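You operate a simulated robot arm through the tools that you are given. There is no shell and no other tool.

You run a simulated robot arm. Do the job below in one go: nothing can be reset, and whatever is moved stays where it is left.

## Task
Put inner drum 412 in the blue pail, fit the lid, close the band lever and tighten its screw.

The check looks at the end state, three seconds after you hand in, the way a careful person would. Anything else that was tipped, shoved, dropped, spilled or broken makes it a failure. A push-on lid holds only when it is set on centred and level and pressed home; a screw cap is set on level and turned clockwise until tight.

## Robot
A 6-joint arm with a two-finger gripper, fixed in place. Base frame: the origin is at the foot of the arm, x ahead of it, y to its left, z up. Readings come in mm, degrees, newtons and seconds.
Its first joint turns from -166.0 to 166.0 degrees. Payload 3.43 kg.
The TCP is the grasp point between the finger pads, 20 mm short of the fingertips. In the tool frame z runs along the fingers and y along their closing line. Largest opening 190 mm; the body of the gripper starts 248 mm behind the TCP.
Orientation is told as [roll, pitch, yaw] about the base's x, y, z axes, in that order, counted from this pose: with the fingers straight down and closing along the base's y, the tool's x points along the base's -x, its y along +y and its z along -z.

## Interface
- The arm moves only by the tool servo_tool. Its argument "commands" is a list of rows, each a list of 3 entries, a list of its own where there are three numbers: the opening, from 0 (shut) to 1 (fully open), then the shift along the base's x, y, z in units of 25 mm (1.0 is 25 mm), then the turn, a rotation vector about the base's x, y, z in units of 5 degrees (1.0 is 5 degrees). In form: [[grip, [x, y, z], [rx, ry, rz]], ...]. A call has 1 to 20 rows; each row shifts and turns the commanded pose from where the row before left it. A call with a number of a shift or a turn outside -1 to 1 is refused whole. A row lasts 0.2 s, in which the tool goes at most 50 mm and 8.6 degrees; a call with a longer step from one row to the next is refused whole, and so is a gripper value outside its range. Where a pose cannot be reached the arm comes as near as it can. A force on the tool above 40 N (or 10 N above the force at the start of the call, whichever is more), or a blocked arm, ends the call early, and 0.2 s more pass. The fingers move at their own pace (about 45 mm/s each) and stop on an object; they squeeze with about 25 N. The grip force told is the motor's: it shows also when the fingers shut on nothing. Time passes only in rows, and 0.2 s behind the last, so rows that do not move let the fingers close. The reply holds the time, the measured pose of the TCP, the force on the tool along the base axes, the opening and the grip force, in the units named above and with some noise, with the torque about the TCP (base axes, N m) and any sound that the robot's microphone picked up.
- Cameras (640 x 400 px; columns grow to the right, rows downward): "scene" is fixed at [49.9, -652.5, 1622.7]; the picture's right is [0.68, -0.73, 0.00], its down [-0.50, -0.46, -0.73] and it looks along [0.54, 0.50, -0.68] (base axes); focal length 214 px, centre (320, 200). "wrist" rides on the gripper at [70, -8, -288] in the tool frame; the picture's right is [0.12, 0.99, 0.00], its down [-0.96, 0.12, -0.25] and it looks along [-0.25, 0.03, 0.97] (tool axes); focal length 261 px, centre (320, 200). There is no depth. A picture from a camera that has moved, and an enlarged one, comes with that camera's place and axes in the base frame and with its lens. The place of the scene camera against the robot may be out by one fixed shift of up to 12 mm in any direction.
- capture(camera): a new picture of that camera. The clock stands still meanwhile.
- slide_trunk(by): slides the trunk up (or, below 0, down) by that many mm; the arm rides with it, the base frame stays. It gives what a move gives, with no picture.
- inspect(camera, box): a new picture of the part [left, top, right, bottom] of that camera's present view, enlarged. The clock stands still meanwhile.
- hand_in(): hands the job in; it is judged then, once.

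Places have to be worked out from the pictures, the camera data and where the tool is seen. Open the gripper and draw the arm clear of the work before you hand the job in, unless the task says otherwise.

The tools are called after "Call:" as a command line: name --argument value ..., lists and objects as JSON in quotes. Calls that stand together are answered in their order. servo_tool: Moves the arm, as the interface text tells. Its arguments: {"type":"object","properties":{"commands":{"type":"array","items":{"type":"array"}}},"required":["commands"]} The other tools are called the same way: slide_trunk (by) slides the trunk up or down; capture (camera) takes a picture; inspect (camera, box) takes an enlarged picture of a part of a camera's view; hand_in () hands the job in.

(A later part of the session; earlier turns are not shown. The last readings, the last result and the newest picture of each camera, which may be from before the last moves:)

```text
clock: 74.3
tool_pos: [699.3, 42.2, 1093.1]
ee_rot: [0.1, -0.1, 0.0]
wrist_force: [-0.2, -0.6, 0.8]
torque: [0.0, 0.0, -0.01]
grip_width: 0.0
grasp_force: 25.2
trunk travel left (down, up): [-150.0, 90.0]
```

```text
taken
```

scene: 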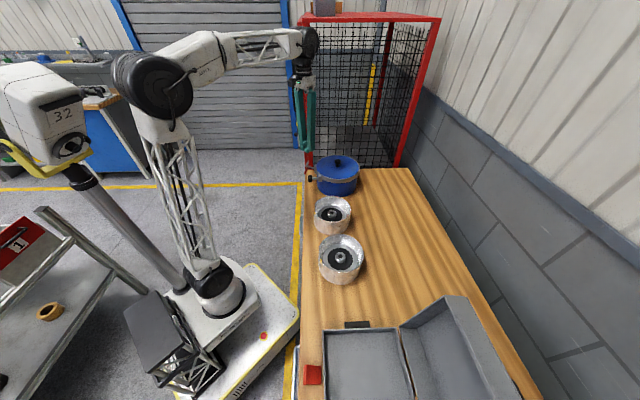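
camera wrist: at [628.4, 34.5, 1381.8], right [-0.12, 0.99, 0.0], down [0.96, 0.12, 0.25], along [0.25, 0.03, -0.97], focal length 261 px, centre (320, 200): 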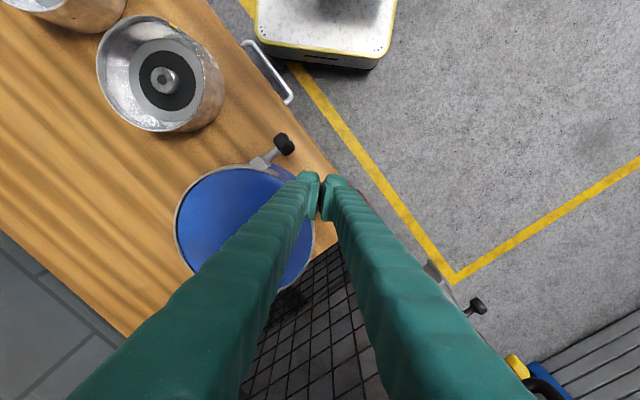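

The closed fingers hide the lever; I open them wide and shift slightly so the lever shows between them.

Call:
servo_tool --commands '[[0.5, [0, 0, 0], [0, 0, 0]], [0.8, [0, 0, 0], [0, 0, 0]], [1.0, [0, 0, 0], [0, 0, 0]], [1.0, [0, 0, 0], [0, 0, 0]], [1.0, [0, 0, 0], [0, 0, 0]], [1.0, [0, 0, 0], [0, 0, 0]], [1.0, [0, 0, 0], [0, 0, 0]], [1.0, [0, 0, 0], [0, 0, 0]], [1.0, [0, 0, 0], [0, 0, 0]]]'

Call:
inspect --camera "wrist" --box '[230, 110, 410, 220]'

Call:
inspect --camera "wrist" --box '[300, 140, 380, 210]'

Call:
inspect --camera "scene" --box '[298, 155, 346, 195]'

```text
clock: 76.3
tool_pos: [699.4, 41.7, 1094.2]
ee_rot: [0.0, 0.0, 0.0]
wrist_force: [0.0, 0.5, 0.5]
torque: [0.04, -0.01, 0.04]
grip_width: 175.7
grasp_force: 0.1
trunk travel left (down, up): [-150.0, 90.0]
```

```text
3.56 times, centred on (320, 165) of wrist
camera zoom: at [628.5, 34.5, 1381.8], right [-0.12, 0.99, 0.0], down [0.96, 0.12, 0.25], along [0.25, 0.03, -0.97], focal length 927 px, centre (320, 324)
```

zoom: 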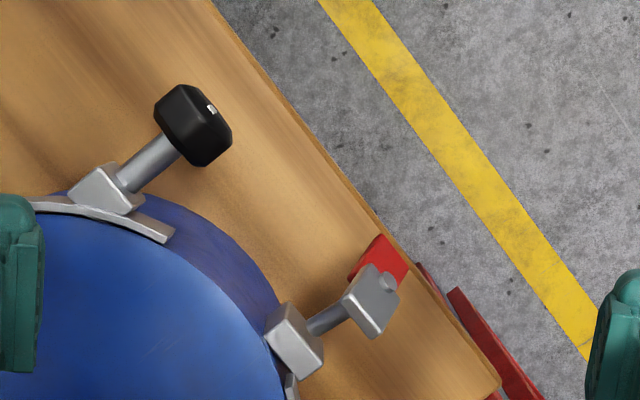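

```text
5.71 times, centred on (340, 175) of wrist
camera zoom: at [628.5, 34.5, 1381.8], right [-0.12, 0.99, 0.0], down [0.96, 0.12, 0.25], along [0.25, 0.03, -0.97], focal length 1489 px, centre (206, 343)
```

zoom: 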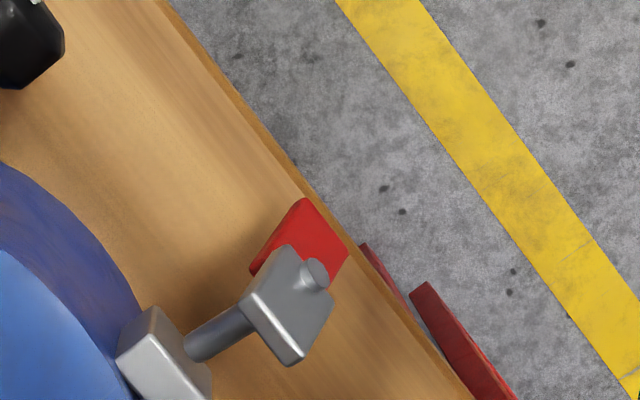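

```text
10.00 times, centred on (322, 175) of scene
camera zoom: at [49.9, -652.5, 1622.7], right [0.68, -0.73, 0.0], down [-0.5, -0.46, -0.73], along [0.54, 0.5, -0.68], focal length 2145 px, centre (300, 450)
```

zoom: 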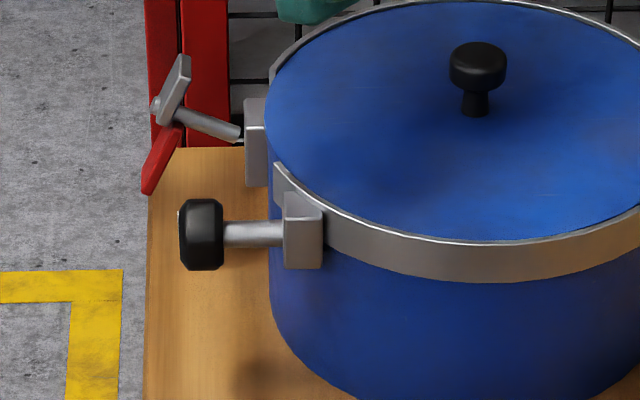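

I zoom further on the lever from both cameras to understand its shape and hinge.

Call:
inspect --camera "scene" --box '[300, 153, 332, 177]'

Call:
inspect --camera "wrist" --box '[312, 165, 352, 205]'

Call:
inspect --camera "wrist" --box '[240, 125, 304, 180]'

Call:
inspect --camera "scene" --box '[302, 165, 340, 189]'

```text
16.00 times, centred on (316, 165) of scene
camera zoom: at [49.9, -652.5, 1622.7], right [0.68, -0.73, 0.0], down [-0.5, -0.46, -0.73], along [0.54, 0.5, -0.68], focal length 3432 px, centre (384, 760)
```

zoom: 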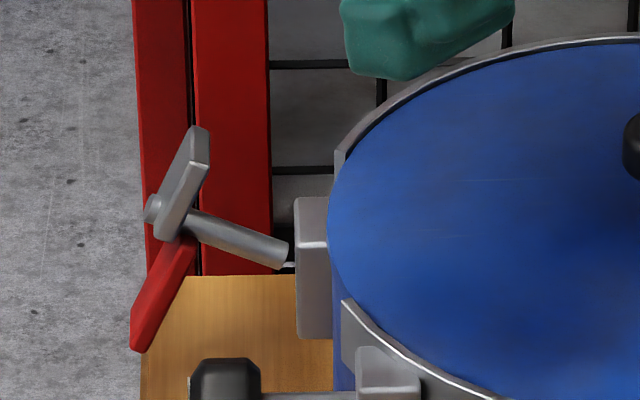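

```text
10.00 times, centred on (332, 185) of wrist
camera zoom: at [628.5, 34.5, 1381.8], right [-0.12, 0.99, 0.0], down [0.96, 0.12, 0.25], along [0.25, 0.03, -0.97], focal length 2606 px, centre (200, 350)
```

zoom: 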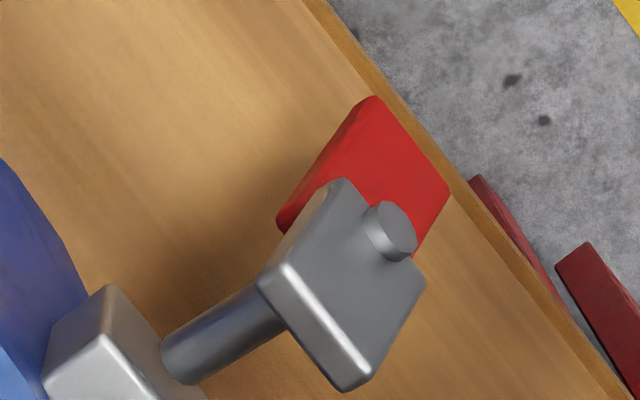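

```text
7.27 times, centred on (272, 152) of wrist
camera zoom: at [628.5, 34.5, 1381.8], right [-0.12, 0.99, 0.0], down [0.96, 0.12, 0.25], along [0.25, 0.03, -0.97], focal length 1896 px, centre (669, 546)
```

zoom: 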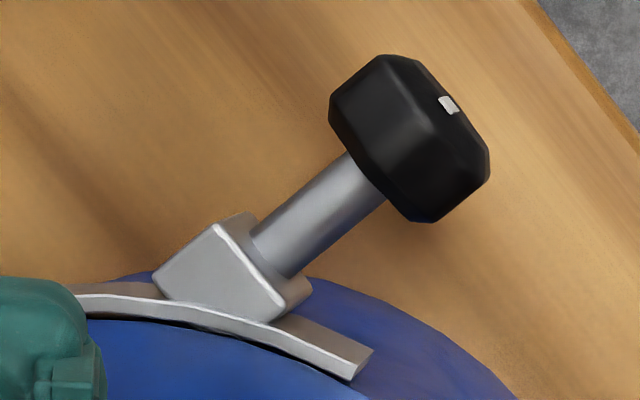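

```text
16.00 times, centred on (321, 177) of scene
camera zoom: at [49.9, -652.5, 1622.7], right [0.68, -0.73, 0.0], down [-0.5, -0.46, -0.73], along [0.54, 0.5, -0.68], focal length 3432 px, centre (304, 568)
```

zoom: 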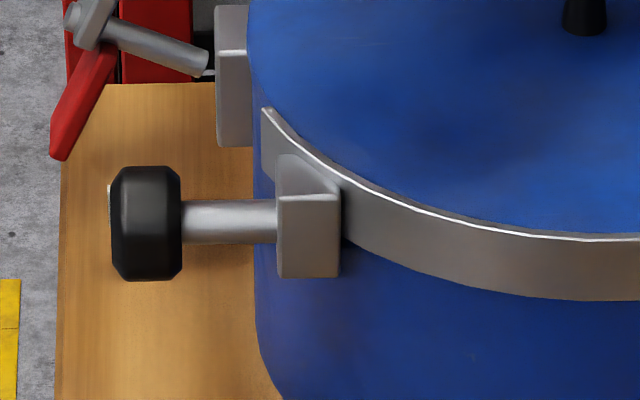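

The lever seems to be a round arm standing out from its lug with a grey/red paddle at the end; I look closer at the joint where the arm meets the lug.

Call:
inspect --camera "wrist" --box '[310, 185, 338, 203]'

Call:
inspect --camera "scene" --box '[308, 160, 324, 170]'

```text
16.00 times, centred on (324, 194) of wrist
camera zoom: at [628.5, 34.5, 1381.8], right [-0.12, 0.99, 0.0], down [0.96, 0.12, 0.25], along [0.25, 0.03, -0.97], focal length 4170 px, centre (256, 296)
```

zoom: 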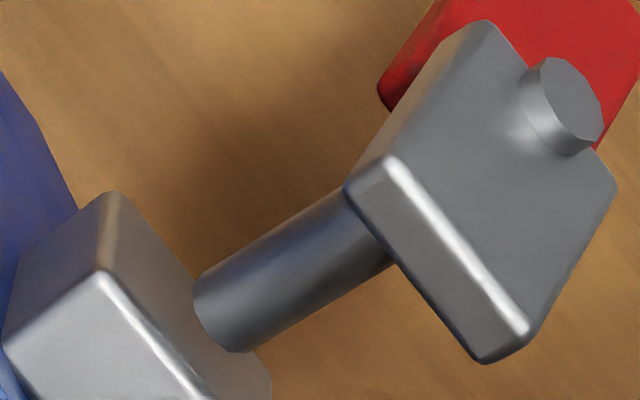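

```text
16.00 times, centred on (316, 165) of scene
camera zoom: at [49.9, -652.5, 1622.7], right [0.68, -0.73, 0.0], down [-0.5, -0.46, -0.73], along [0.54, 0.5, -0.68], focal length 3432 px, centre (384, 760)
```

zoom: 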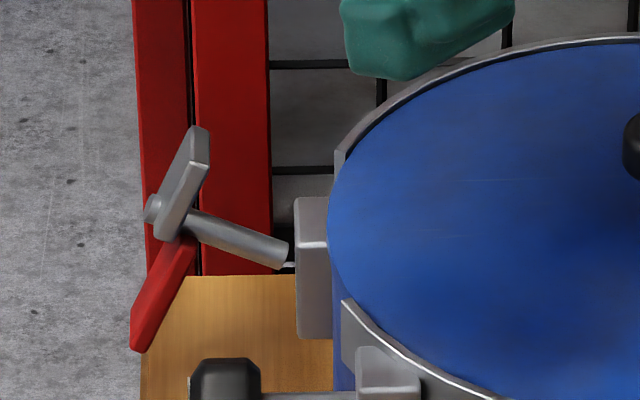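

The lever's hinge direction is still unclear from above, so I want a view from the outer side of the bench. I back outward, yaw the gripper 44° and tilt it 45° toward the pail.

Call:
servo_tool --commands '[[0.4, [-0.6, 0.6, 0.3], [0, 0, 0]], [0.4, [-0.8, 0.8, 0.2], [0, 0, 0.8]], [0.4, [-0.8, 0.8, 0], [0, 0, 1]], [0.4, [-0.8, 0.8, 0], [0, 0, 1]], [0.4, [-0.6, 0.6, 0], [0, 0, 1]], [0.4, [-0.4, 0.4, 0], [0, 0, 1]], [0.4, [0, 0, 0], [0, 0, 1]], [0.4, [0, 0, 0], [0, 0, 1]], [0.4, [0, 0, 0], [0, 0, 1]], [0.4, [0, 0, 0], [0, 0, 1]], [0.4, [0, 0, 0], [0, 0, 0]]]'

Call:
capture --camera "wrist"

Call:
capture --camera "scene"

```text
clock: 78.7
tool_pos: [600.3, 139.0, 1106.7]
ee_rot: [-0.2, -0.1, 44.0]
wrist_force: [-0.3, 0.4, -0.1]
torque: [0.04, -0.01, -0.01]
grip_width: 75.9
grasp_force: 0.1
trunk travel left (down, up): [-150.0, 90.0]
```

```text
taken
camera wrist: at [554.2, 86.1, 1394.6], right [-0.78, 0.63, 0.0], down [0.61, 0.75, 0.25], along [0.16, 0.19, -0.97], focal length 261 px, centre (320, 200)
```

wrist: 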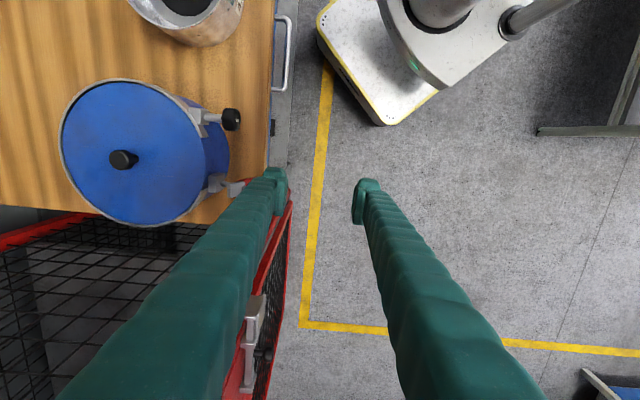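

```text
taken
```

scene: 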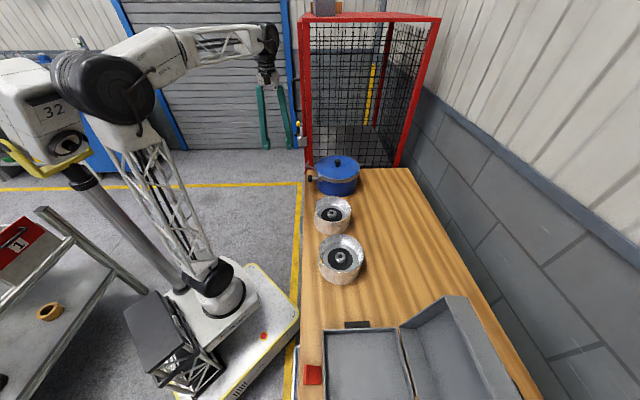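

Good. Now I tilt the gripper toward the pail by 45° in place to see the lever from the outside.

Call:
servo_tool --commands '[[0.4, [0, 0, 0], [-0.719, -0.695, 0]], [0.4, [0, 0, 0], [-0.719, -0.695, 0]], [0.4, [0, 0, 0], [-0.719, -0.695, 0]], [0.4, [0, 0, 0], [-0.719, -0.695, 0]], [0.4, [0, 0, 0], [-0.719, -0.695, 0]], [0.4, [0, 0, 0], [-0.719, -0.695, 0]], [0.4, [0, 0, 0], [-0.719, -0.695, 0]], [0.4, [0, 0, 0], [-0.719, -0.695, 0]], [0.4, [0, 0, 0], [-0.719, -0.695, 0]], [0.4, [0, 0, 0], [0, 0, 0]]]'

Call:
capture --camera "wrist"

Call:
capture --camera "scene"

```text
clock: 80.9
tool_pos: [598.7, 140.1, 1106.8]
ee_rot: [-45.1, -0.1, 44.0]
wrist_force: [-0.6, 0.5, 0.5]
torque: [0.05, 0.01, -0.01]
grip_width: 76.3
grasp_force: 0.0
trunk travel left (down, up): [-150.0, 90.0]
```

```text
taken
camera wrist: at [411.7, 234.6, 1315.9], right [-0.57, 0.42, -0.7], down [0.51, 0.85, 0.09], along [0.64, -0.31, -0.71], focal length 261 px, centre (320, 200)
```

wrist: 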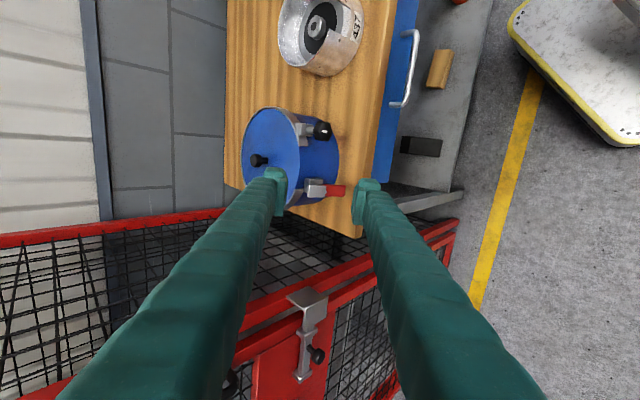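

```text
taken
```

scene: 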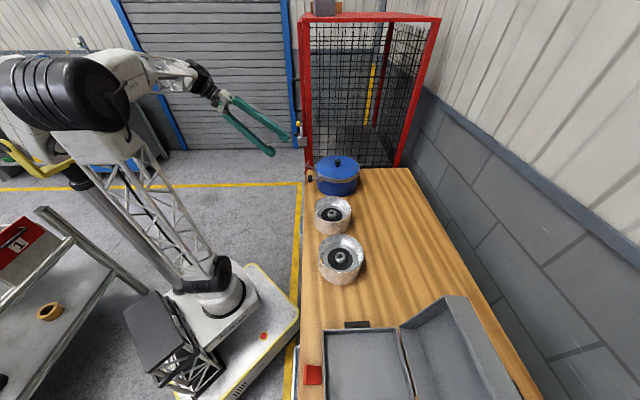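

Now I see the pail from the outside. I zoom in on the lever and the screw.

Call:
inspect --camera "wrist" --box '[280, 160, 360, 210]'

Call:
inspect --camera "wrist" --box '[230, 95, 360, 215]'

Call:
inspect --camera "wrist" --box '[285, 105, 349, 155]'

```text
8.00 times, centred on (320, 185) of wrist
camera zoom: at [411.7, 234.6, 1315.9], right [-0.57, 0.42, -0.7], down [0.51, 0.85, 0.09], along [0.64, -0.31, -0.71], focal length 2085 px, centre (320, 320)
```

zoom: 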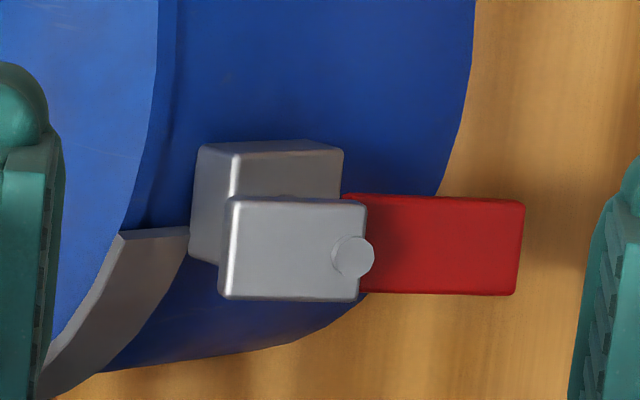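

```text
3.33 times, centred on (295, 155) of wrist
camera zoom: at [411.7, 234.6, 1315.9], right [-0.57, 0.42, -0.7], down [0.51, 0.85, 0.09], along [0.64, -0.31, -0.71], focal length 869 px, centre (403, 350)
```

zoom: 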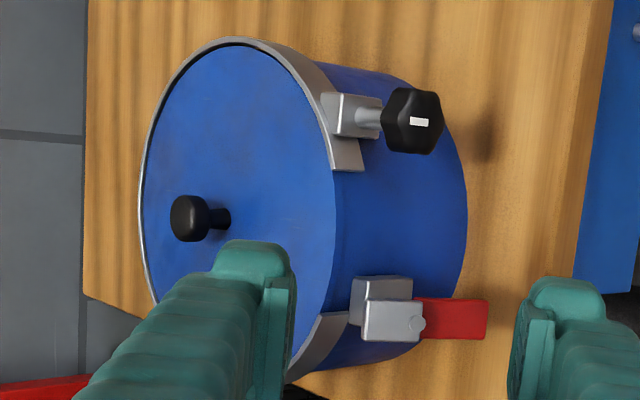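

```text
8.00 times, centred on (317, 130) of wrist
camera zoom: at [411.7, 234.6, 1315.9], right [-0.57, 0.42, -0.7], down [0.51, 0.85, 0.09], along [0.64, -0.31, -0.71], focal length 2085 px, centre (344, 760)
```

zoom: 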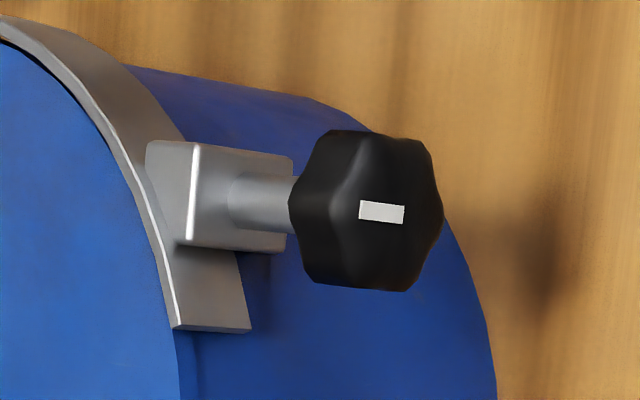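

From two views I triangulate the lever plate: it hangs nearly vertical with the red handle down, on a post pointing outward (azimuth 134°, tilted up 19°), with a pivot bolt at about (712,77,963). I zoom more at the joint between post and lug.

Call:
inspect --camera "scene" --box '[306, 160, 318, 168]'

Call:
inspect --camera "scene" --box '[303, 155, 319, 173]'

Call:
inspect --camera "wrist" --box '[295, 165, 351, 203]'

```text
16.00 times, centred on (312, 164) of scene
camera zoom: at [49.9, -652.5, 1622.7], right [0.68, -0.73, 0.0], down [-0.5, -0.46, -0.73], along [0.54, 0.5, -0.68], focal length 3432 px, centre (448, 776)
```

zoom: 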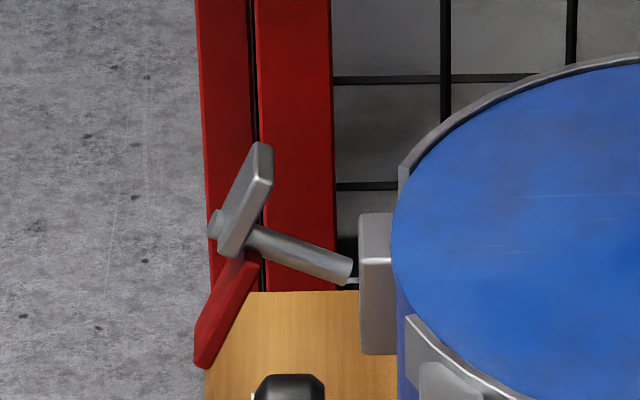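

```text
16.00 times, centred on (311, 164) of scene
camera zoom: at [49.9, -652.5, 1622.7], right [0.68, -0.73, 0.0], down [-0.5, -0.46, -0.73], along [0.54, 0.5, -0.68], focal length 3432 px, centre (464, 776)
```

zoom: 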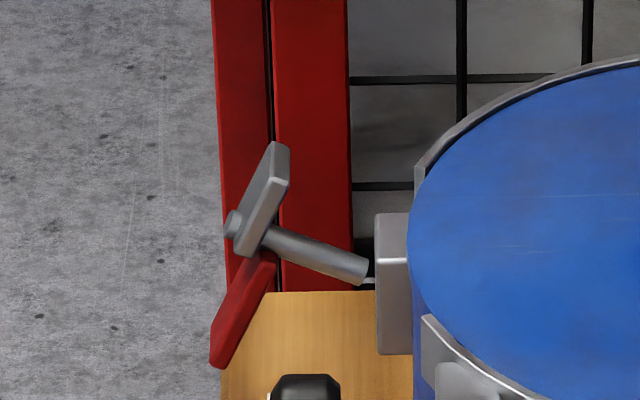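

```text
10.53 times, centred on (323, 184) of wrist
camera zoom: at [411.7, 234.6, 1315.9], right [-0.57, 0.42, -0.7], down [0.51, 0.85, 0.09], along [0.64, -0.31, -0.71], focal length 2744 px, centre (288, 368)
```

zoom: 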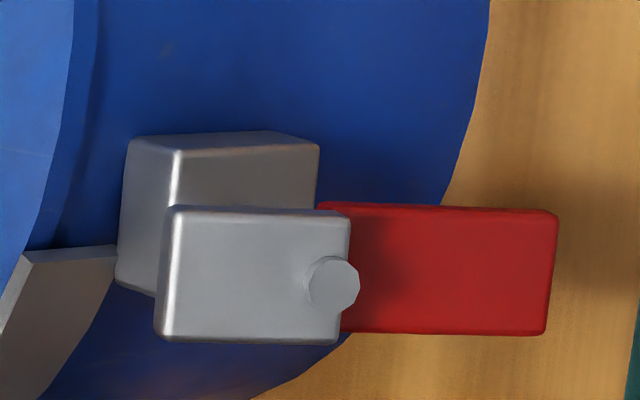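

The spindle-like post with a coaxial bolt suggests the red handle turns about the post, or hinges at the lug; I'll find out by gentle probing. I continue tilting the gripper toward horizontal (pointing at the pail), checking the arm's clearance to the mast on the left.

Call:
servo_tool --commands '[[0.4, [0, 0, 0], [-0.719, -0.695, 0]], [0.4, [0, 0, 0], [-0.719, -0.695, 0]], [0.4, [0, 0, 0], [-0.719, -0.695, 0]], [0.4, [0, 0, 0], [-0.719, -0.695, 0]], [0.4, [0, 0, 0], [0, 0, 0]]]'

Call:
capture --camera "scene"

Call:
capture --camera "wrist"

```text
clock: 82.1
tool_pos: [598.9, 140.8, 1107.6]
ee_rot: [-65.0, 0.0, 43.9]
wrist_force: [0.2, -0.7, -0.7]
torque: [0.0, 0.0, -0.03]
grip_width: 76.1
grasp_force: 0.1
trunk travel left (down, up): [-150.0, 90.0]
```

```text
taken
```

scene: 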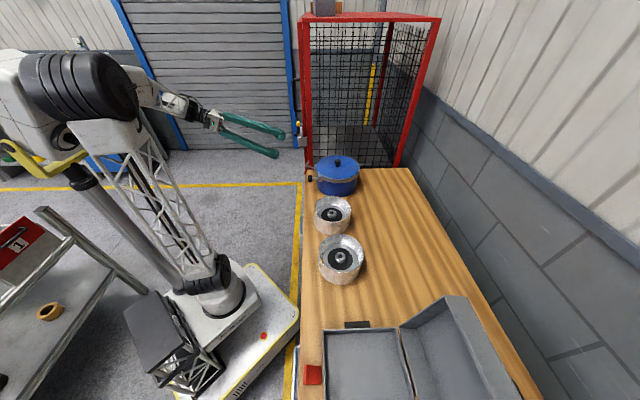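

```text
taken
camera wrist: at [370.2, 277.4, 1235.5], right [-0.38, 0.22, -0.9], down [0.5, 0.86, 0.0], along [0.78, -0.45, -0.44], focal length 261 px, centre (320, 200)
```

wrist: 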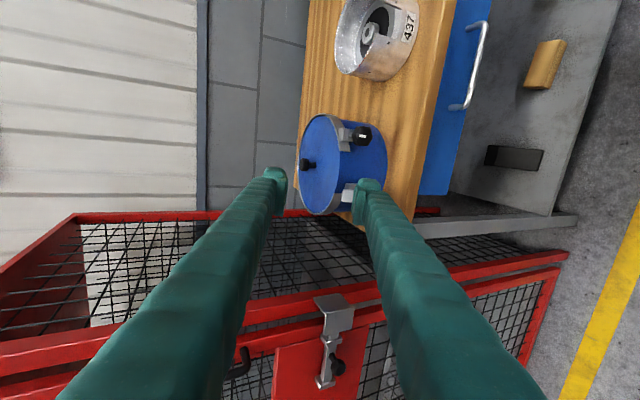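

The arm's elbow stays near the base axis, clear of the mast. I tilt the last 25° to horizontal while lowering, then roll the gripper 90° so the fingers close sideways with the camera on top.

Call:
servo_tool --commands '[[0.4, [0, 0, -0.8], [-0.719, -0.695, 0]], [0.4, [0, 0, -0.8], [-0.719, -0.695, 0]], [0.4, [0, 0, -0.8], [-0.719, -0.695, 0]], [0.4, [0, 0, -0.8], [-0.719, -0.695, 0]], [0.4, [0, 0, -0.8], [-0.719, -0.695, 0]], [0.4, [0, 0, 0], [0, 0, 0]], [0.4, [0, 0, 0], [-0.695, 0.719, 0]], [0.4, [0, 0, 0], [-0.695, 0.719, 0]], [0.4, [0, 0, 0], [-0.695, 0.719, 0]], [0.4, [0, 0, 0], [-0.695, 0.719, 0]], [0.4, [0, 0, 0], [-0.695, 0.719, 0]], [0.4, [0, 0, 0], [-0.695, 0.719, 0]], [0.4, [0, 0, 0], [0, 0, 0]]]'

Call:
capture --camera "scene"

Call:
capture --camera "wrist"

```text
clock: 84.9
tool_pos: [599.2, 140.1, 1006.8]
ee_rot: [-89.9, 30.0, 44.0]
wrist_force: [0.9, 0.1, -0.7]
torque: [0.01, -0.01, 0.04]
grip_width: 76.1
grasp_force: 0.1
trunk travel left (down, up): [-150.0, 90.0]
```

```text
taken
```

scene: 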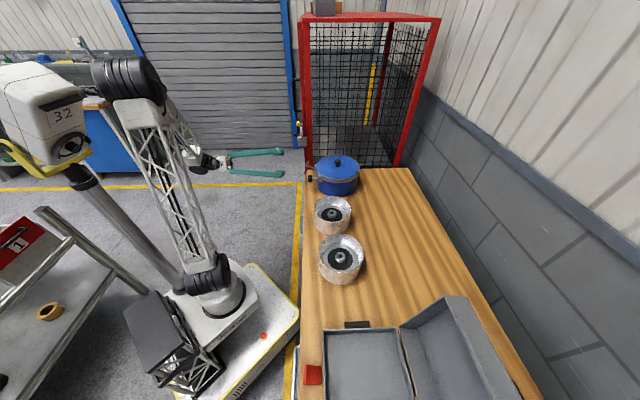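

```text
taken
camera wrist: at [359.1, 309.0, 1048.6], right [-0.43, -0.42, -0.8], down [0.39, 0.72, -0.58], along [0.81, -0.56, -0.15], focal length 261 px, centre (320, 200)
```

wrist: 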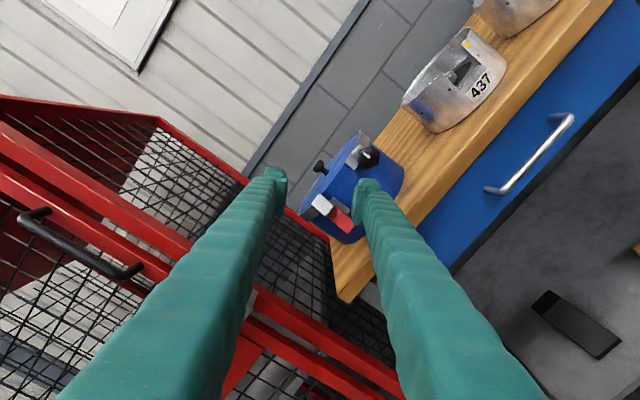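

Fine so far. I roll the remaining 60°.

Call:
servo_tool --commands '[[0.4, [0, 0, 0], [-0.695, 0.719, 0]], [0.4, [0, 0, 0], [-0.695, 0.719, 0]], [0.4, [0, 0, 0], [-0.695, 0.719, 0]], [0.4, [0, 0, 0], [-0.695, 0.719, 0]], [0.4, [0, 0, 0], [-0.695, 0.719, 0]], [0.4, [0, 0, 0], [-0.695, 0.719, 0]], [0.4, [0, 0, 0], [-0.695, 0.719, 0]], [0.4, [0, 0, 0], [-0.695, 0.719, 0]], [0.4, [0, 0, 0], [-0.695, 0.719, 0]], [0.4, [0, 0, 0], [-0.695, 0.719, 0]], [0.4, [0, 0, 0], [-0.695, 0.719, 0]], [0.4, [0, 0, 0], [-0.695, 0.719, 0]], [0.4, [0, 0, 0], [0, 0, 0]], [0.4, [0, 0, 0], [0, 0, 0]]]'

Call:
capture --camera "scene"

Call:
capture --camera "wrist"

```text
clock: 87.9
tool_pos: [599.2, 139.0, 1005.9]
ee_rot: [-101.1, 90.0, 32.8]
wrist_force: [-0.2, 0.2, 0.5]
torque: [0.02, -0.04, 0.01]
grip_width: 76.3
grasp_force: 0.0
trunk travel left (down, up): [-150.0, 90.0]
```

```text
taken
```

scene: 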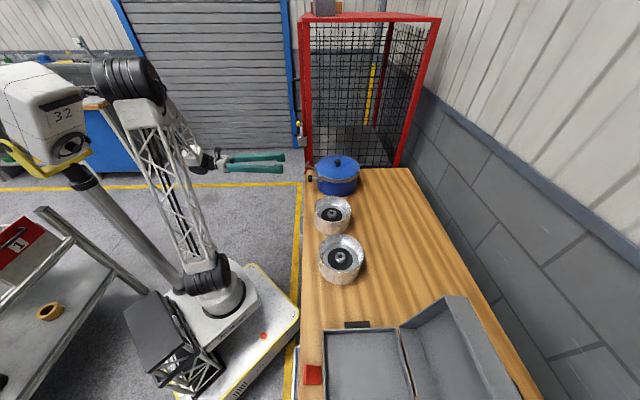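

```text
taken
camera wrist: at [405.6, 354.2, 1076.4], right [-0.72, -0.69, 0.12], down [-0.25, 0.1, -0.96], along [0.65, -0.72, -0.25], focal length 261 px, centre (320, 200)
```

wrist: 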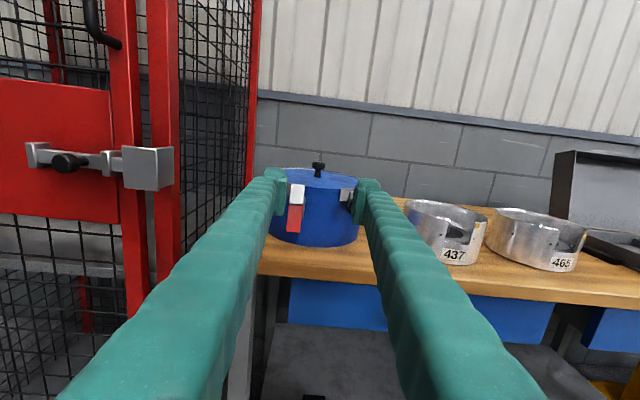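

Now I have a clear front view of the pail from outside; I zoom in on lever and screw.

Call:
inspect --camera "wrist" --box '[255, 150, 375, 250]'

Call:
inspect --camera "wrist" --box '[270, 170, 320, 240]'

Call:
inspect --camera "wrist" --box '[325, 175, 375, 215]'

```text
4.00 times, centred on (315, 200) of wrist
camera zoom: at [405.6, 354.2, 1076.4], right [-0.72, -0.69, 0.12], down [-0.25, 0.1, -0.96], along [0.65, -0.72, -0.25], focal length 1043 px, centre (340, 200)
```

zoom: 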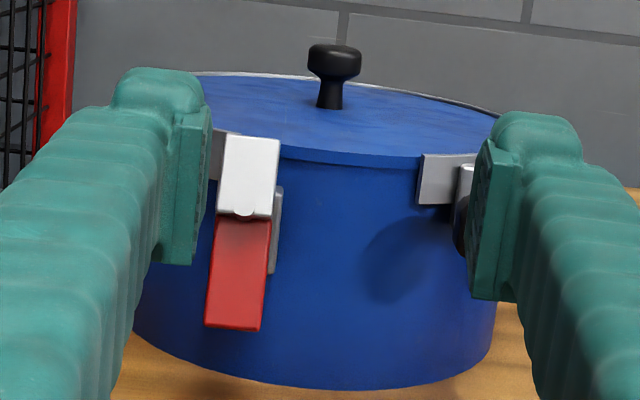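

```text
5.71 times, centred on (295, 205) of wrist
camera zoom: at [405.6, 354.2, 1076.4], right [-0.72, -0.69, 0.12], down [-0.25, 0.1, -0.96], along [0.65, -0.72, -0.25], focal length 1489 px, centre (463, 171)
```

zoom: 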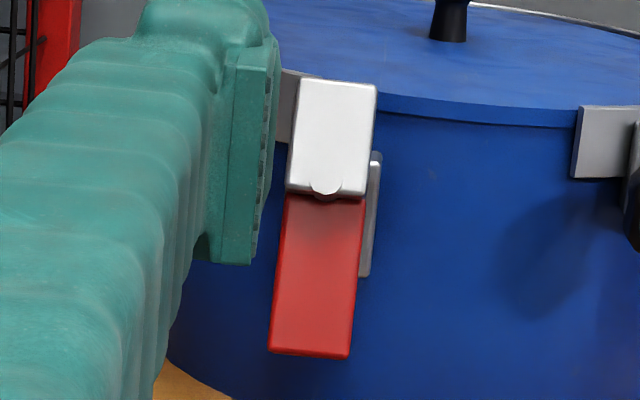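

```text
10.00 times, centred on (350, 195) of wrist
camera zoom: at [405.6, 354.2, 1076.4], right [-0.72, -0.69, 0.12], down [-0.25, 0.1, -0.96], along [0.65, -0.72, -0.25], focal length 2606 px, centre (20, 250)
```

zoom: 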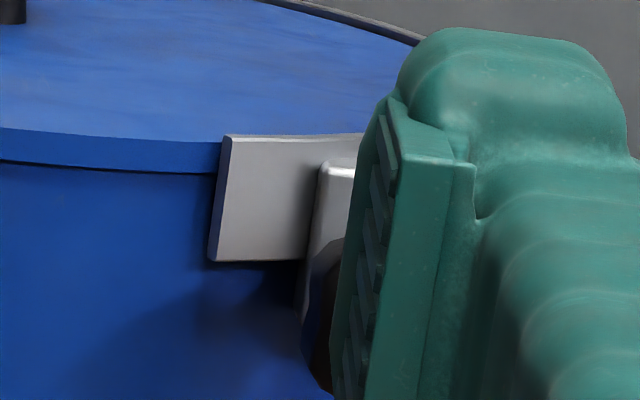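

The lever hangs vertically: grey block on top, bolt, red handle below. I lower to its height (z≈932) and line up sideways with the red handle, still standing back from it.

Call:
servo_tool --commands '[[0.4, [0.266, 0.257, -0.74], [0, 0, 0]], [0.4, [0.266, 0.257, -0.74], [0, 0, 0]], [0.4, [0.266, 0.257, -0.74], [0, 0, 0]], [0.4, [0.266, 0.257, -0.74], [0, 0, 0]], [0.4, [0, 0, 0], [0, 0, 0]], [0.4, [0, 0, 0], [0, 0, 0]]]'

Call:
capture --camera "wrist"

Call:
capture --camera "scene"

```text
clock: 89.3
tool_pos: [627.7, 166.7, 932.1]
ee_rot: [-97.6, 89.8, 36.3]
wrist_force: [-0.4, 1.0, -0.6]
torque: [-0.03, -0.03, 0.01]
grip_width: 76.0
grasp_force: 0.1
trunk travel left (down, up): [-150.0, 90.0]
```

```text
taken
camera wrist: at [432.6, 380.1, 1002.8], right [-0.72, -0.69, 0.12], down [-0.25, 0.1, -0.96], along [0.65, -0.72, -0.25], focal length 261 px, centre (320, 200)
```

wrist: 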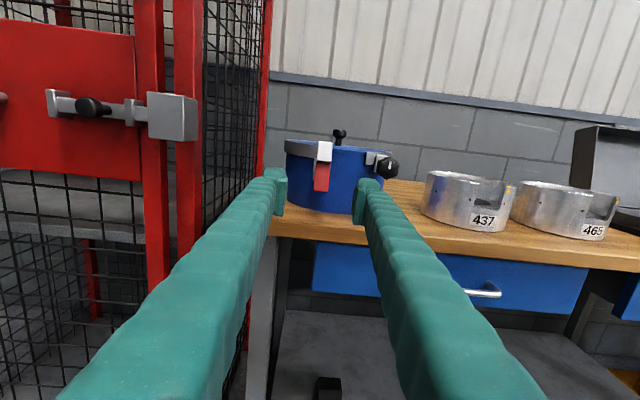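

```text
taken
```

scene: 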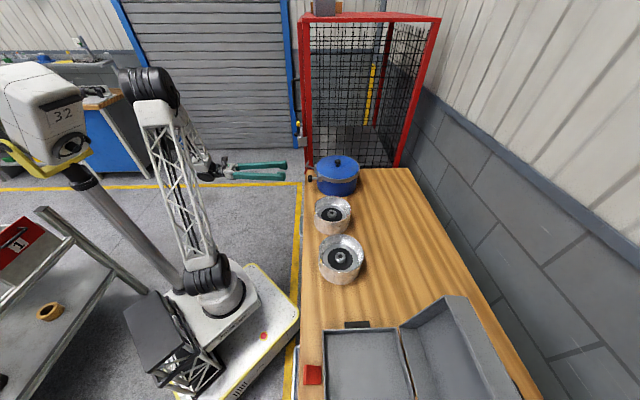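

Call:
inspect --camera "wrist" --box '[270, 120, 410, 220]'

Call:
inspect --camera "wrist" --box '[300, 135, 344, 200]'

Call:
inspect --camera "wrist" --box '[355, 140, 411, 190]'

```text
4.00 times, centred on (340, 170) of wrist
camera zoom: at [432.6, 380.1, 1002.8], right [-0.72, -0.69, 0.12], down [-0.25, 0.1, -0.96], along [0.65, -0.72, -0.25], focal length 1043 px, centre (240, 320)
```

zoom: 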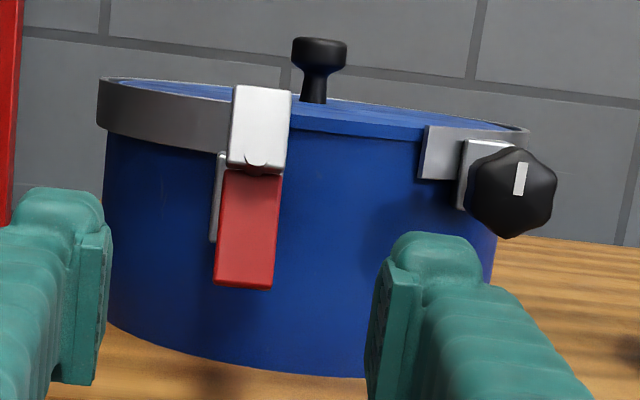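

```text
6.15 times, centred on (322, 168) of wrist
camera zoom: at [432.6, 380.1, 1002.8], right [-0.72, -0.69, 0.12], down [-0.25, 0.1, -0.96], along [0.65, -0.72, -0.25], focal length 1604 px, centre (308, 400)
```

zoom: 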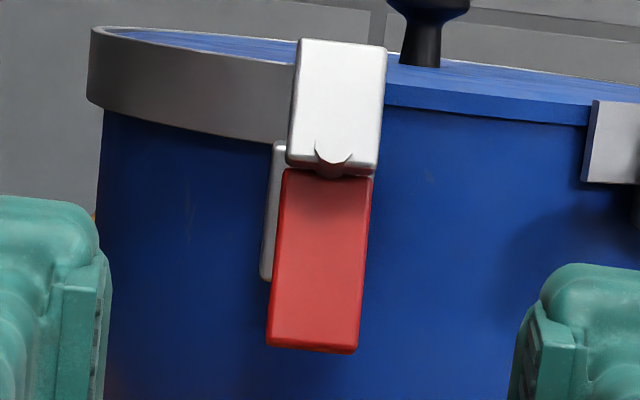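

```text
8.00 times, centred on (383, 165) of wrist
camera zoom: at [432.6, 380.1, 1002.8], right [-0.72, -0.69, 0.12], down [-0.25, 0.1, -0.96], along [0.65, -0.72, -0.25], focal length 2085 px, centre (-184, 480)
```

zoom: 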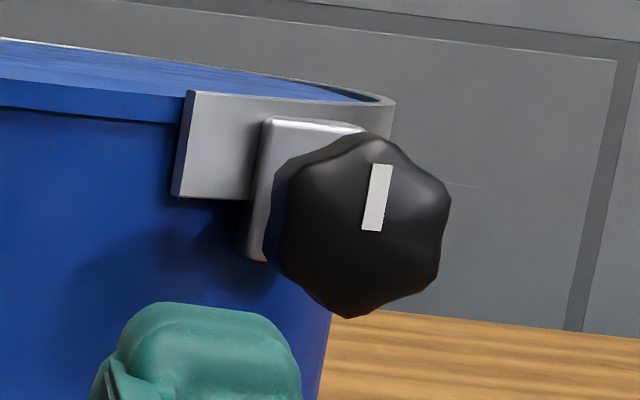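

The tool axis is about 3 mm to the cage side of the red handle's centre. I correct and advance toward the handle with fingers open to straddle it, stopping short for a check.

Call:
servo_tool --commands '[[0.4, [-0.088, -0.084, 0.08], [0, 0, 0]], [0.4, [0.51, -0.527, 0], [0, 0, 0]], [0.4, [0.51, -0.527, 0], [0, 0, 0]], [0.4, [0.51, -0.527, 0], [0, 0, 0]], [0.4, [0.51, -0.527, 0], [0, 0, 0]], [0.4, [0.51, -0.527, 0], [0, 0, 0]], [0.4, [0, 0, 0], [0, 0, 0]], [0.4, [0, 0, 0], [0, 0, 0]]]'

Call:
inspect --camera "wrist" --box '[240, 100, 420, 240]'

Call:
inspect --camera "scene" --box '[270, 140, 370, 200]'

```text
clock: 91.1
tool_pos: [690.2, 97.9, 934.1]
ee_rot: [-96.9, 89.7, 36.9]
wrist_force: [0.5, 0.0, 0.6]
torque: [0.05, 0.01, -0.02]
grip_width: 76.0
grasp_force: 0.2
trunk travel left (down, up): [-150.0, 90.0]
```

```text
2.86 times, centred on (330, 170) of wrist
camera zoom: at [495.9, 312.3, 1005.2], right [-0.72, -0.69, 0.12], down [-0.25, 0.1, -0.96], along [0.65, -0.72, -0.25], focal length 745 px, centre (291, 286)
```

zoom: 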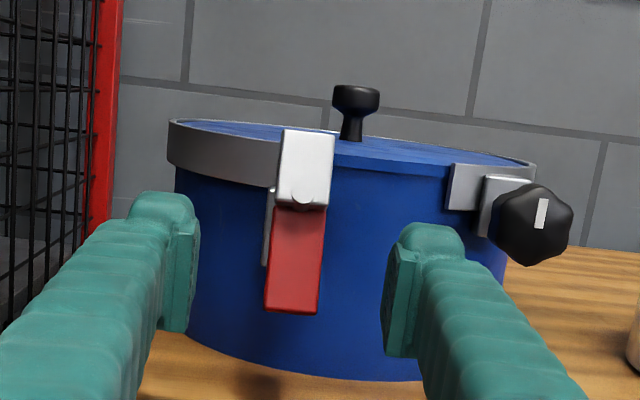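

```text
6.40 times, centred on (320, 170) of scene
camera zoom: at [49.9, -652.5, 1622.7], right [0.68, -0.73, 0.0], down [-0.5, -0.46, -0.73], along [0.54, 0.5, -0.68], focal length 1373 px, centre (320, 392)
```

zoom: 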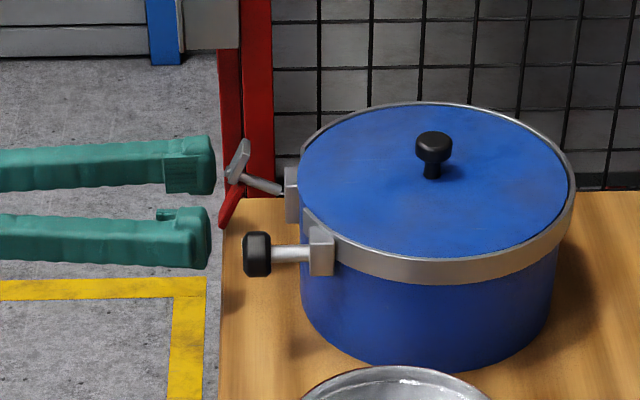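

I move the last 30 mm forward so the fingers straddle the red handle and narrow them to about 38 mm as a fork.

Call:
servo_tool --commands '[[0.4, [-0.055, -0.052, 0], [0, 0, 0]], [0.4, [0.417, -0.431, 0], [0, 0, 0]], [0.4, [0.417, -0.431, 0], [0, 0, 0]], [0.2, [0, 0, 0], [0, 0, 0]], [0.2, [0, 0, 0], [0, 0, 0]], [0.2, [0, 0, 0], [0, 0, 0]]]'

Call:
inspect --camera "wrist" --box '[250, 110, 390, 230]'

Call:
inspect --camera "scene" --box '[285, 145, 345, 185]'

```text
clock: 92.5
tool_pos: [706.7, 76.4, 934.7]
ee_rot: [-100.1, 89.8, 33.9]
wrist_force: [-0.2, 1.1, 0.6]
torque: [0.05, 0.03, 0.0]
grip_width: 38.2
grasp_force: 0.1
trunk travel left (down, up): [-150.0, 90.0]
```

```text
3.33 times, centred on (320, 170) of wrist
camera zoom: at [513.8, 290.0, 1005.0], right [-0.72, -0.69, 0.12], down [-0.25, 0.1, -0.96], along [0.65, -0.72, -0.25], focal length 869 px, centre (320, 300)
```

zoom: 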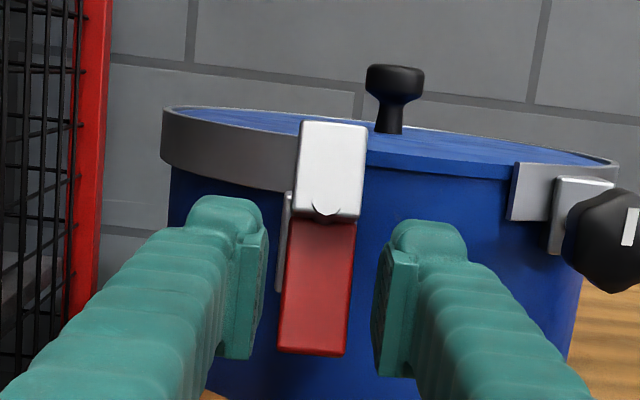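

```text
10.00 times, centred on (315, 165) of scene
camera zoom: at [49.9, -652.5, 1622.7], right [0.68, -0.73, 0.0], down [-0.5, -0.46, -0.73], along [0.54, 0.5, -0.68], focal length 2145 px, centre (370, 550)
```

zoom: 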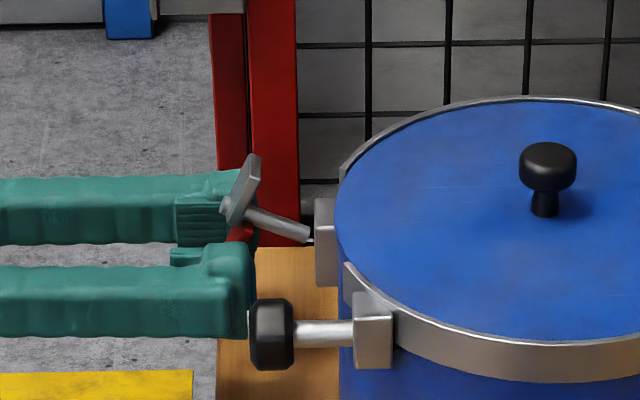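

The fork straddles the handle with 4–9 mm clearance. I probe by moving slowly toward the screw side (-u), watching the force.

Call:
servo_tool --commands '[[0.2, [-0.0575, -0.0556, 0], [0, 0, 0]], [0.2, [-0.0575, -0.0556, 0], [0, 0, 0]], [0.2, [-0.0575, -0.0556, 0], [0, 0, 0]], [0.2, [0, 0, 0], [0, 0, 0]]]'

Call:
servo_tool --commands '[[0.2, [-0.0575, -0.0556, 0], [0, 0, 0]], [0.2, [0, 0, 0], [0, 0, 0]]]'

Call:
inspect --camera "wrist" --box '[250, 110, 390, 230]'

```text
clock: 93.5
tool_pos: [704.3, 71.3, 933.9]
ee_rot: [-99.1, 89.7, 34.8]
wrist_force: [-0.1, 0.5, 0.0]
torque: [-0.01, 0.02, 0.01]
grip_width: 38.0
grasp_force: 0.0
trunk travel left (down, up): [-150.0, 90.0]
```

```text
clock: 94.1
tool_pos: [703.2, 69.8, 933.4]
ee_rot: [-99.6, 89.9, 34.4]
wrist_force: [1.6, 3.0, -0.3]
torque: [-0.06, 0.0, 0.02]
grip_width: 39.9
grasp_force: 1.3
trunk travel left (down, up): [-150.0, 90.0]
```

```text
3.33 times, centred on (320, 170) of wrist
camera zoom: at [509.4, 284.3, 1004.7], right [-0.71, -0.69, 0.12], down [-0.25, 0.1, -0.96], along [0.65, -0.72, -0.25], focal length 869 px, centre (320, 300)
```

zoom: 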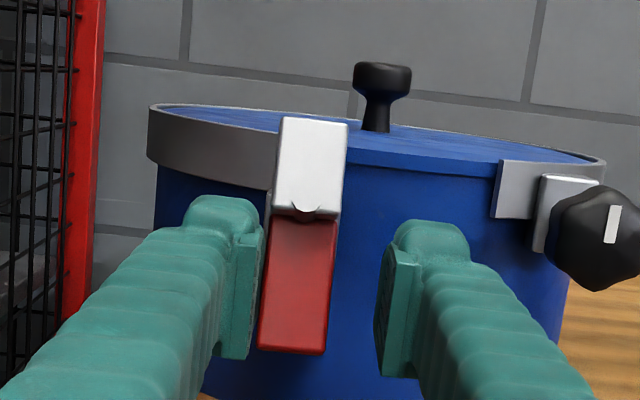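

Contact: about 3.4 N resisting. I push 2 mm more toward the screw and see whether the lever turns.

Call:
servo_tool --commands '[[0.2, [-0.0575, -0.0556, 0], [0, 0, 0]], [0.2, [0, 0, 0], [0, 0, 0]]]'

Call:
servo_tool --commands '[[0.2, [-0.0575, -0.0556, 0], [0, 0, 0]], [0.2, [0, 0, 0], [0, 0, 0]]]'

Call:
inspect --camera "wrist" --box '[250, 110, 390, 230]'

Call:
inspect --camera "scene" --box '[285, 145, 345, 185]'

```text
clock: 94.7
tool_pos: [702.4, 69.1, 934.7]
ee_rot: [-103.2, 89.8, 30.9]
wrist_force: [7.8, 6.1, 2.1]
torque: [-0.02, -0.02, 0.05]
grip_width: 43.4
grasp_force: 5.3
trunk travel left (down, up): [-150.0, 90.0]
```

```text
clock: 95.3
tool_pos: [699.8, 67.2, 934.5]
ee_rot: [-102.8, 89.7, 30.9]
wrist_force: [15.6, 9.4, 4.2]
torque: [-0.07, -0.06, 0.05]
grip_width: 47.9
grasp_force: 8.0
trunk travel left (down, up): [-150.0, 90.0]
```

```text
3.33 times, centred on (320, 170) of wrist
camera zoom: at [506.3, 281.5, 1004.6], right [-0.71, -0.69, 0.12], down [-0.25, 0.1, -0.96], along [0.65, -0.72, -0.25], focal length 869 px, centre (320, 300)
```

zoom: 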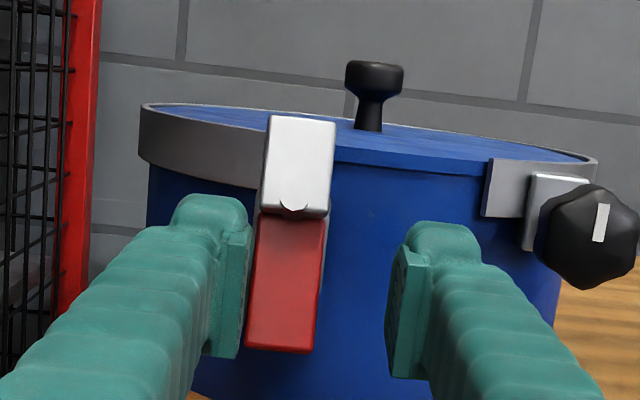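

```text
10.00 times, centred on (315, 165) of scene
camera zoom: at [49.9, -652.5, 1622.7], right [0.68, -0.73, 0.0], down [-0.5, -0.46, -0.73], along [0.54, 0.5, -0.68], focal length 2145 px, centre (370, 550)
```

zoom: 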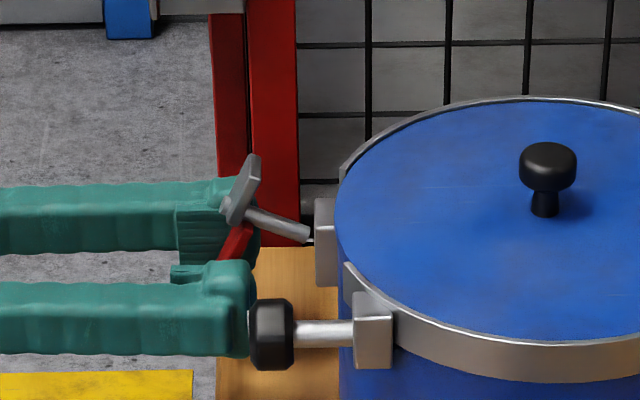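

The handle does not turn toward the screw (about 18 N and no motion), so I back off and probe the other way, toward the cage side.

Call:
servo_tool --commands '[[0.2, [0.115, 0.1112, 0], [0, 0, 0]], [0.2, [0.115, 0.1112, 0], [0, 0, 0]], [0.2, [0.115, 0.1112, 0], [0, 0, 0]], [0.2, [0.0575, 0.0556, 0], [0, 0, 0]], [0.2, [0, 0, 0], [0, 0, 0]]]'

Call:
servo_tool --commands '[[0.2, [0.0575, 0.0556, 0], [0, 0, 0]], [0.2, [0.0575, 0.0556, 0], [0, 0, 0]], [0.2, [0, 0, 0], [0, 0, 0]]]'

Call:
inspect --camera "wrist" --box '[250, 110, 390, 230]'

```text
clock: 96.5
tool_pos: [709.1, 76.8, 934.0]
ee_rot: [-99.2, 89.8, 34.7]
wrist_force: [0.0, 0.5, -0.4]
torque: [-0.02, 0.0, 0.03]
grip_width: 37.9
grasp_force: 0.0
trunk travel left (down, up): [-150.0, 90.0]
```

```text
clock: 97.3
tool_pos: [712.5, 78.3, 934.3]
ee_rot: [-98.9, 89.9, 35.1]
wrist_force: [0.4, 0.2, 0.6]
torque: [-0.01, 0.0, 0.01]
grip_width: 38.2
grasp_force: 0.0
trunk travel left (down, up): [-150.0, 90.0]
```

```text
3.33 times, centred on (320, 170) of wrist
camera zoom: at [518.1, 293.4, 1004.6], right [-0.72, -0.69, 0.12], down [-0.25, 0.1, -0.96], along [0.65, -0.72, -0.25], focal length 869 px, centre (320, 300)
```

zoom: 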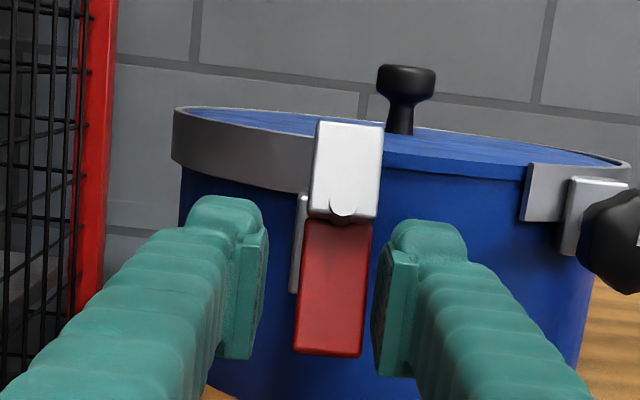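

The right finger is now almost at the handle; I go on in 2 mm steps toward the cage side.

Call:
servo_tool --commands '[[0.2, [0.0575, 0.0556, 0], [0, 0, 0]], [0.2, [0, 0, 0], [0, 0, 0]]]'

Call:
servo_tool --commands '[[0.2, [0.0575, 0.0556, 0], [0, 0, 0]], [0.2, [0, 0, 0], [0, 0, 0]]]'

Call:
servo_tool --commands '[[0.2, [0.0575, 0.0556, 0], [0, 0, 0]], [0.2, [0, 0, 0], [0, 0, 0]]]'

Call:
inspect --camera "wrist" --box '[250, 110, 390, 230]'

```text
clock: 97.9
tool_pos: [712.9, 81.4, 934.0]
ee_rot: [-99.5, 89.8, 34.3]
wrist_force: [-0.2, 0.0, 0.4]
torque: [0.02, -0.01, -0.02]
grip_width: 38.1
grasp_force: 0.0
trunk travel left (down, up): [-150.0, 90.0]
```

```text
clock: 98.5
tool_pos: [715.1, 81.6, 934.2]
ee_rot: [-98.9, 89.8, 35.0]
wrist_force: [-4.3, -1.5, -1.2]
torque: [0.04, 0.01, -0.03]
grip_width: 40.3
grasp_force: 1.4
trunk travel left (down, up): [-150.0, 90.0]
```

```text
clock: 99.1
tool_pos: [717.1, 83.4, 934.7]
ee_rot: [-101.3, 89.8, 32.5]
wrist_force: [-9.2, -3.2, -0.7]
torque: [0.04, -0.04, -0.13]
grip_width: 43.1
grasp_force: 4.5
trunk travel left (down, up): [-150.0, 90.0]
```

```text
3.33 times, centred on (320, 170) of wrist
camera zoom: at [522.6, 297.2, 1004.9], right [-0.72, -0.69, 0.12], down [-0.25, 0.1, -0.96], along [0.65, -0.72, -0.25], focal length 869 px, centre (320, 300)
```

zoom: 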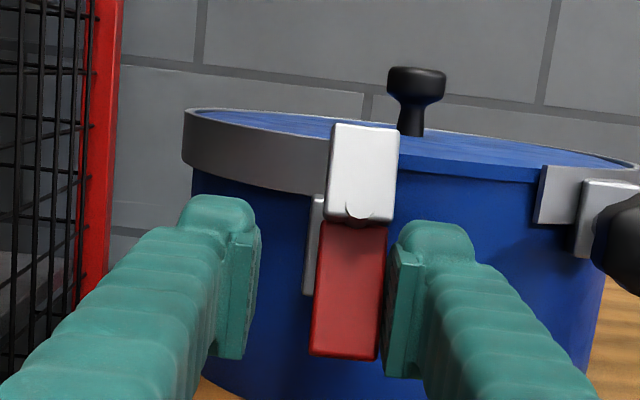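

It does not turn that way either (about 10 N, no motion), so the hinge must let it swing up or down. I centre on the handle, grip it, and test vertical motion.

Call:
servo_tool --commands '[[0.2, [-0.158, -0.153, 0], [0, 0, 0]], [0.2, [-0.158, -0.153, 0], [0, 0, 0]], [0.15, [0, 0, 0], [0, 0, 0]], [0.1, [0, 0, 0], [0, 0, 0]], [0.0, [0, 0, 0], [0, 0, 0]], [0.0, [0, 0, 0], [0, 0, 0]], [0.0, [0, 0, 0], [0, 0, 0]]]'

Call:
inspect --camera "wrist" --box '[250, 110, 390, 230]'

```text
clock: 100.7
tool_pos: [708.4, 76.4, 934.5]
ee_rot: [-101.5, 89.8, 32.5]
wrist_force: [2.7, 1.8, 1.4]
torque: [-0.08, 0.03, 0.1]
grip_width: 22.7
grasp_force: 44.7
trunk travel left (down, up): [-150.0, 90.0]
```

```text
3.33 times, centred on (320, 170) of wrist
camera zoom: at [515.2, 290.2, 1004.2], right [-0.72, -0.69, 0.12], down [-0.25, 0.1, -0.96], along [0.65, -0.72, -0.25], focal length 869 px, centre (320, 300)
```

zoom: 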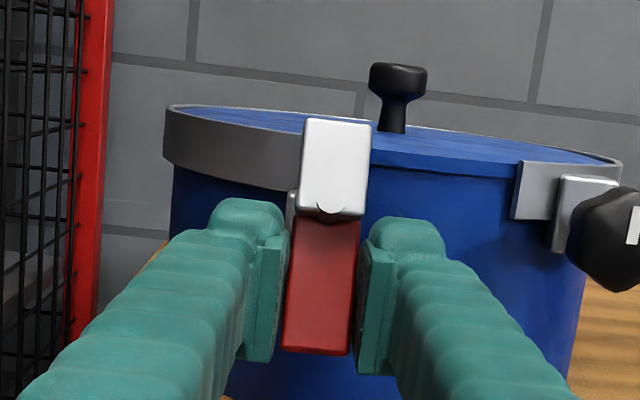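

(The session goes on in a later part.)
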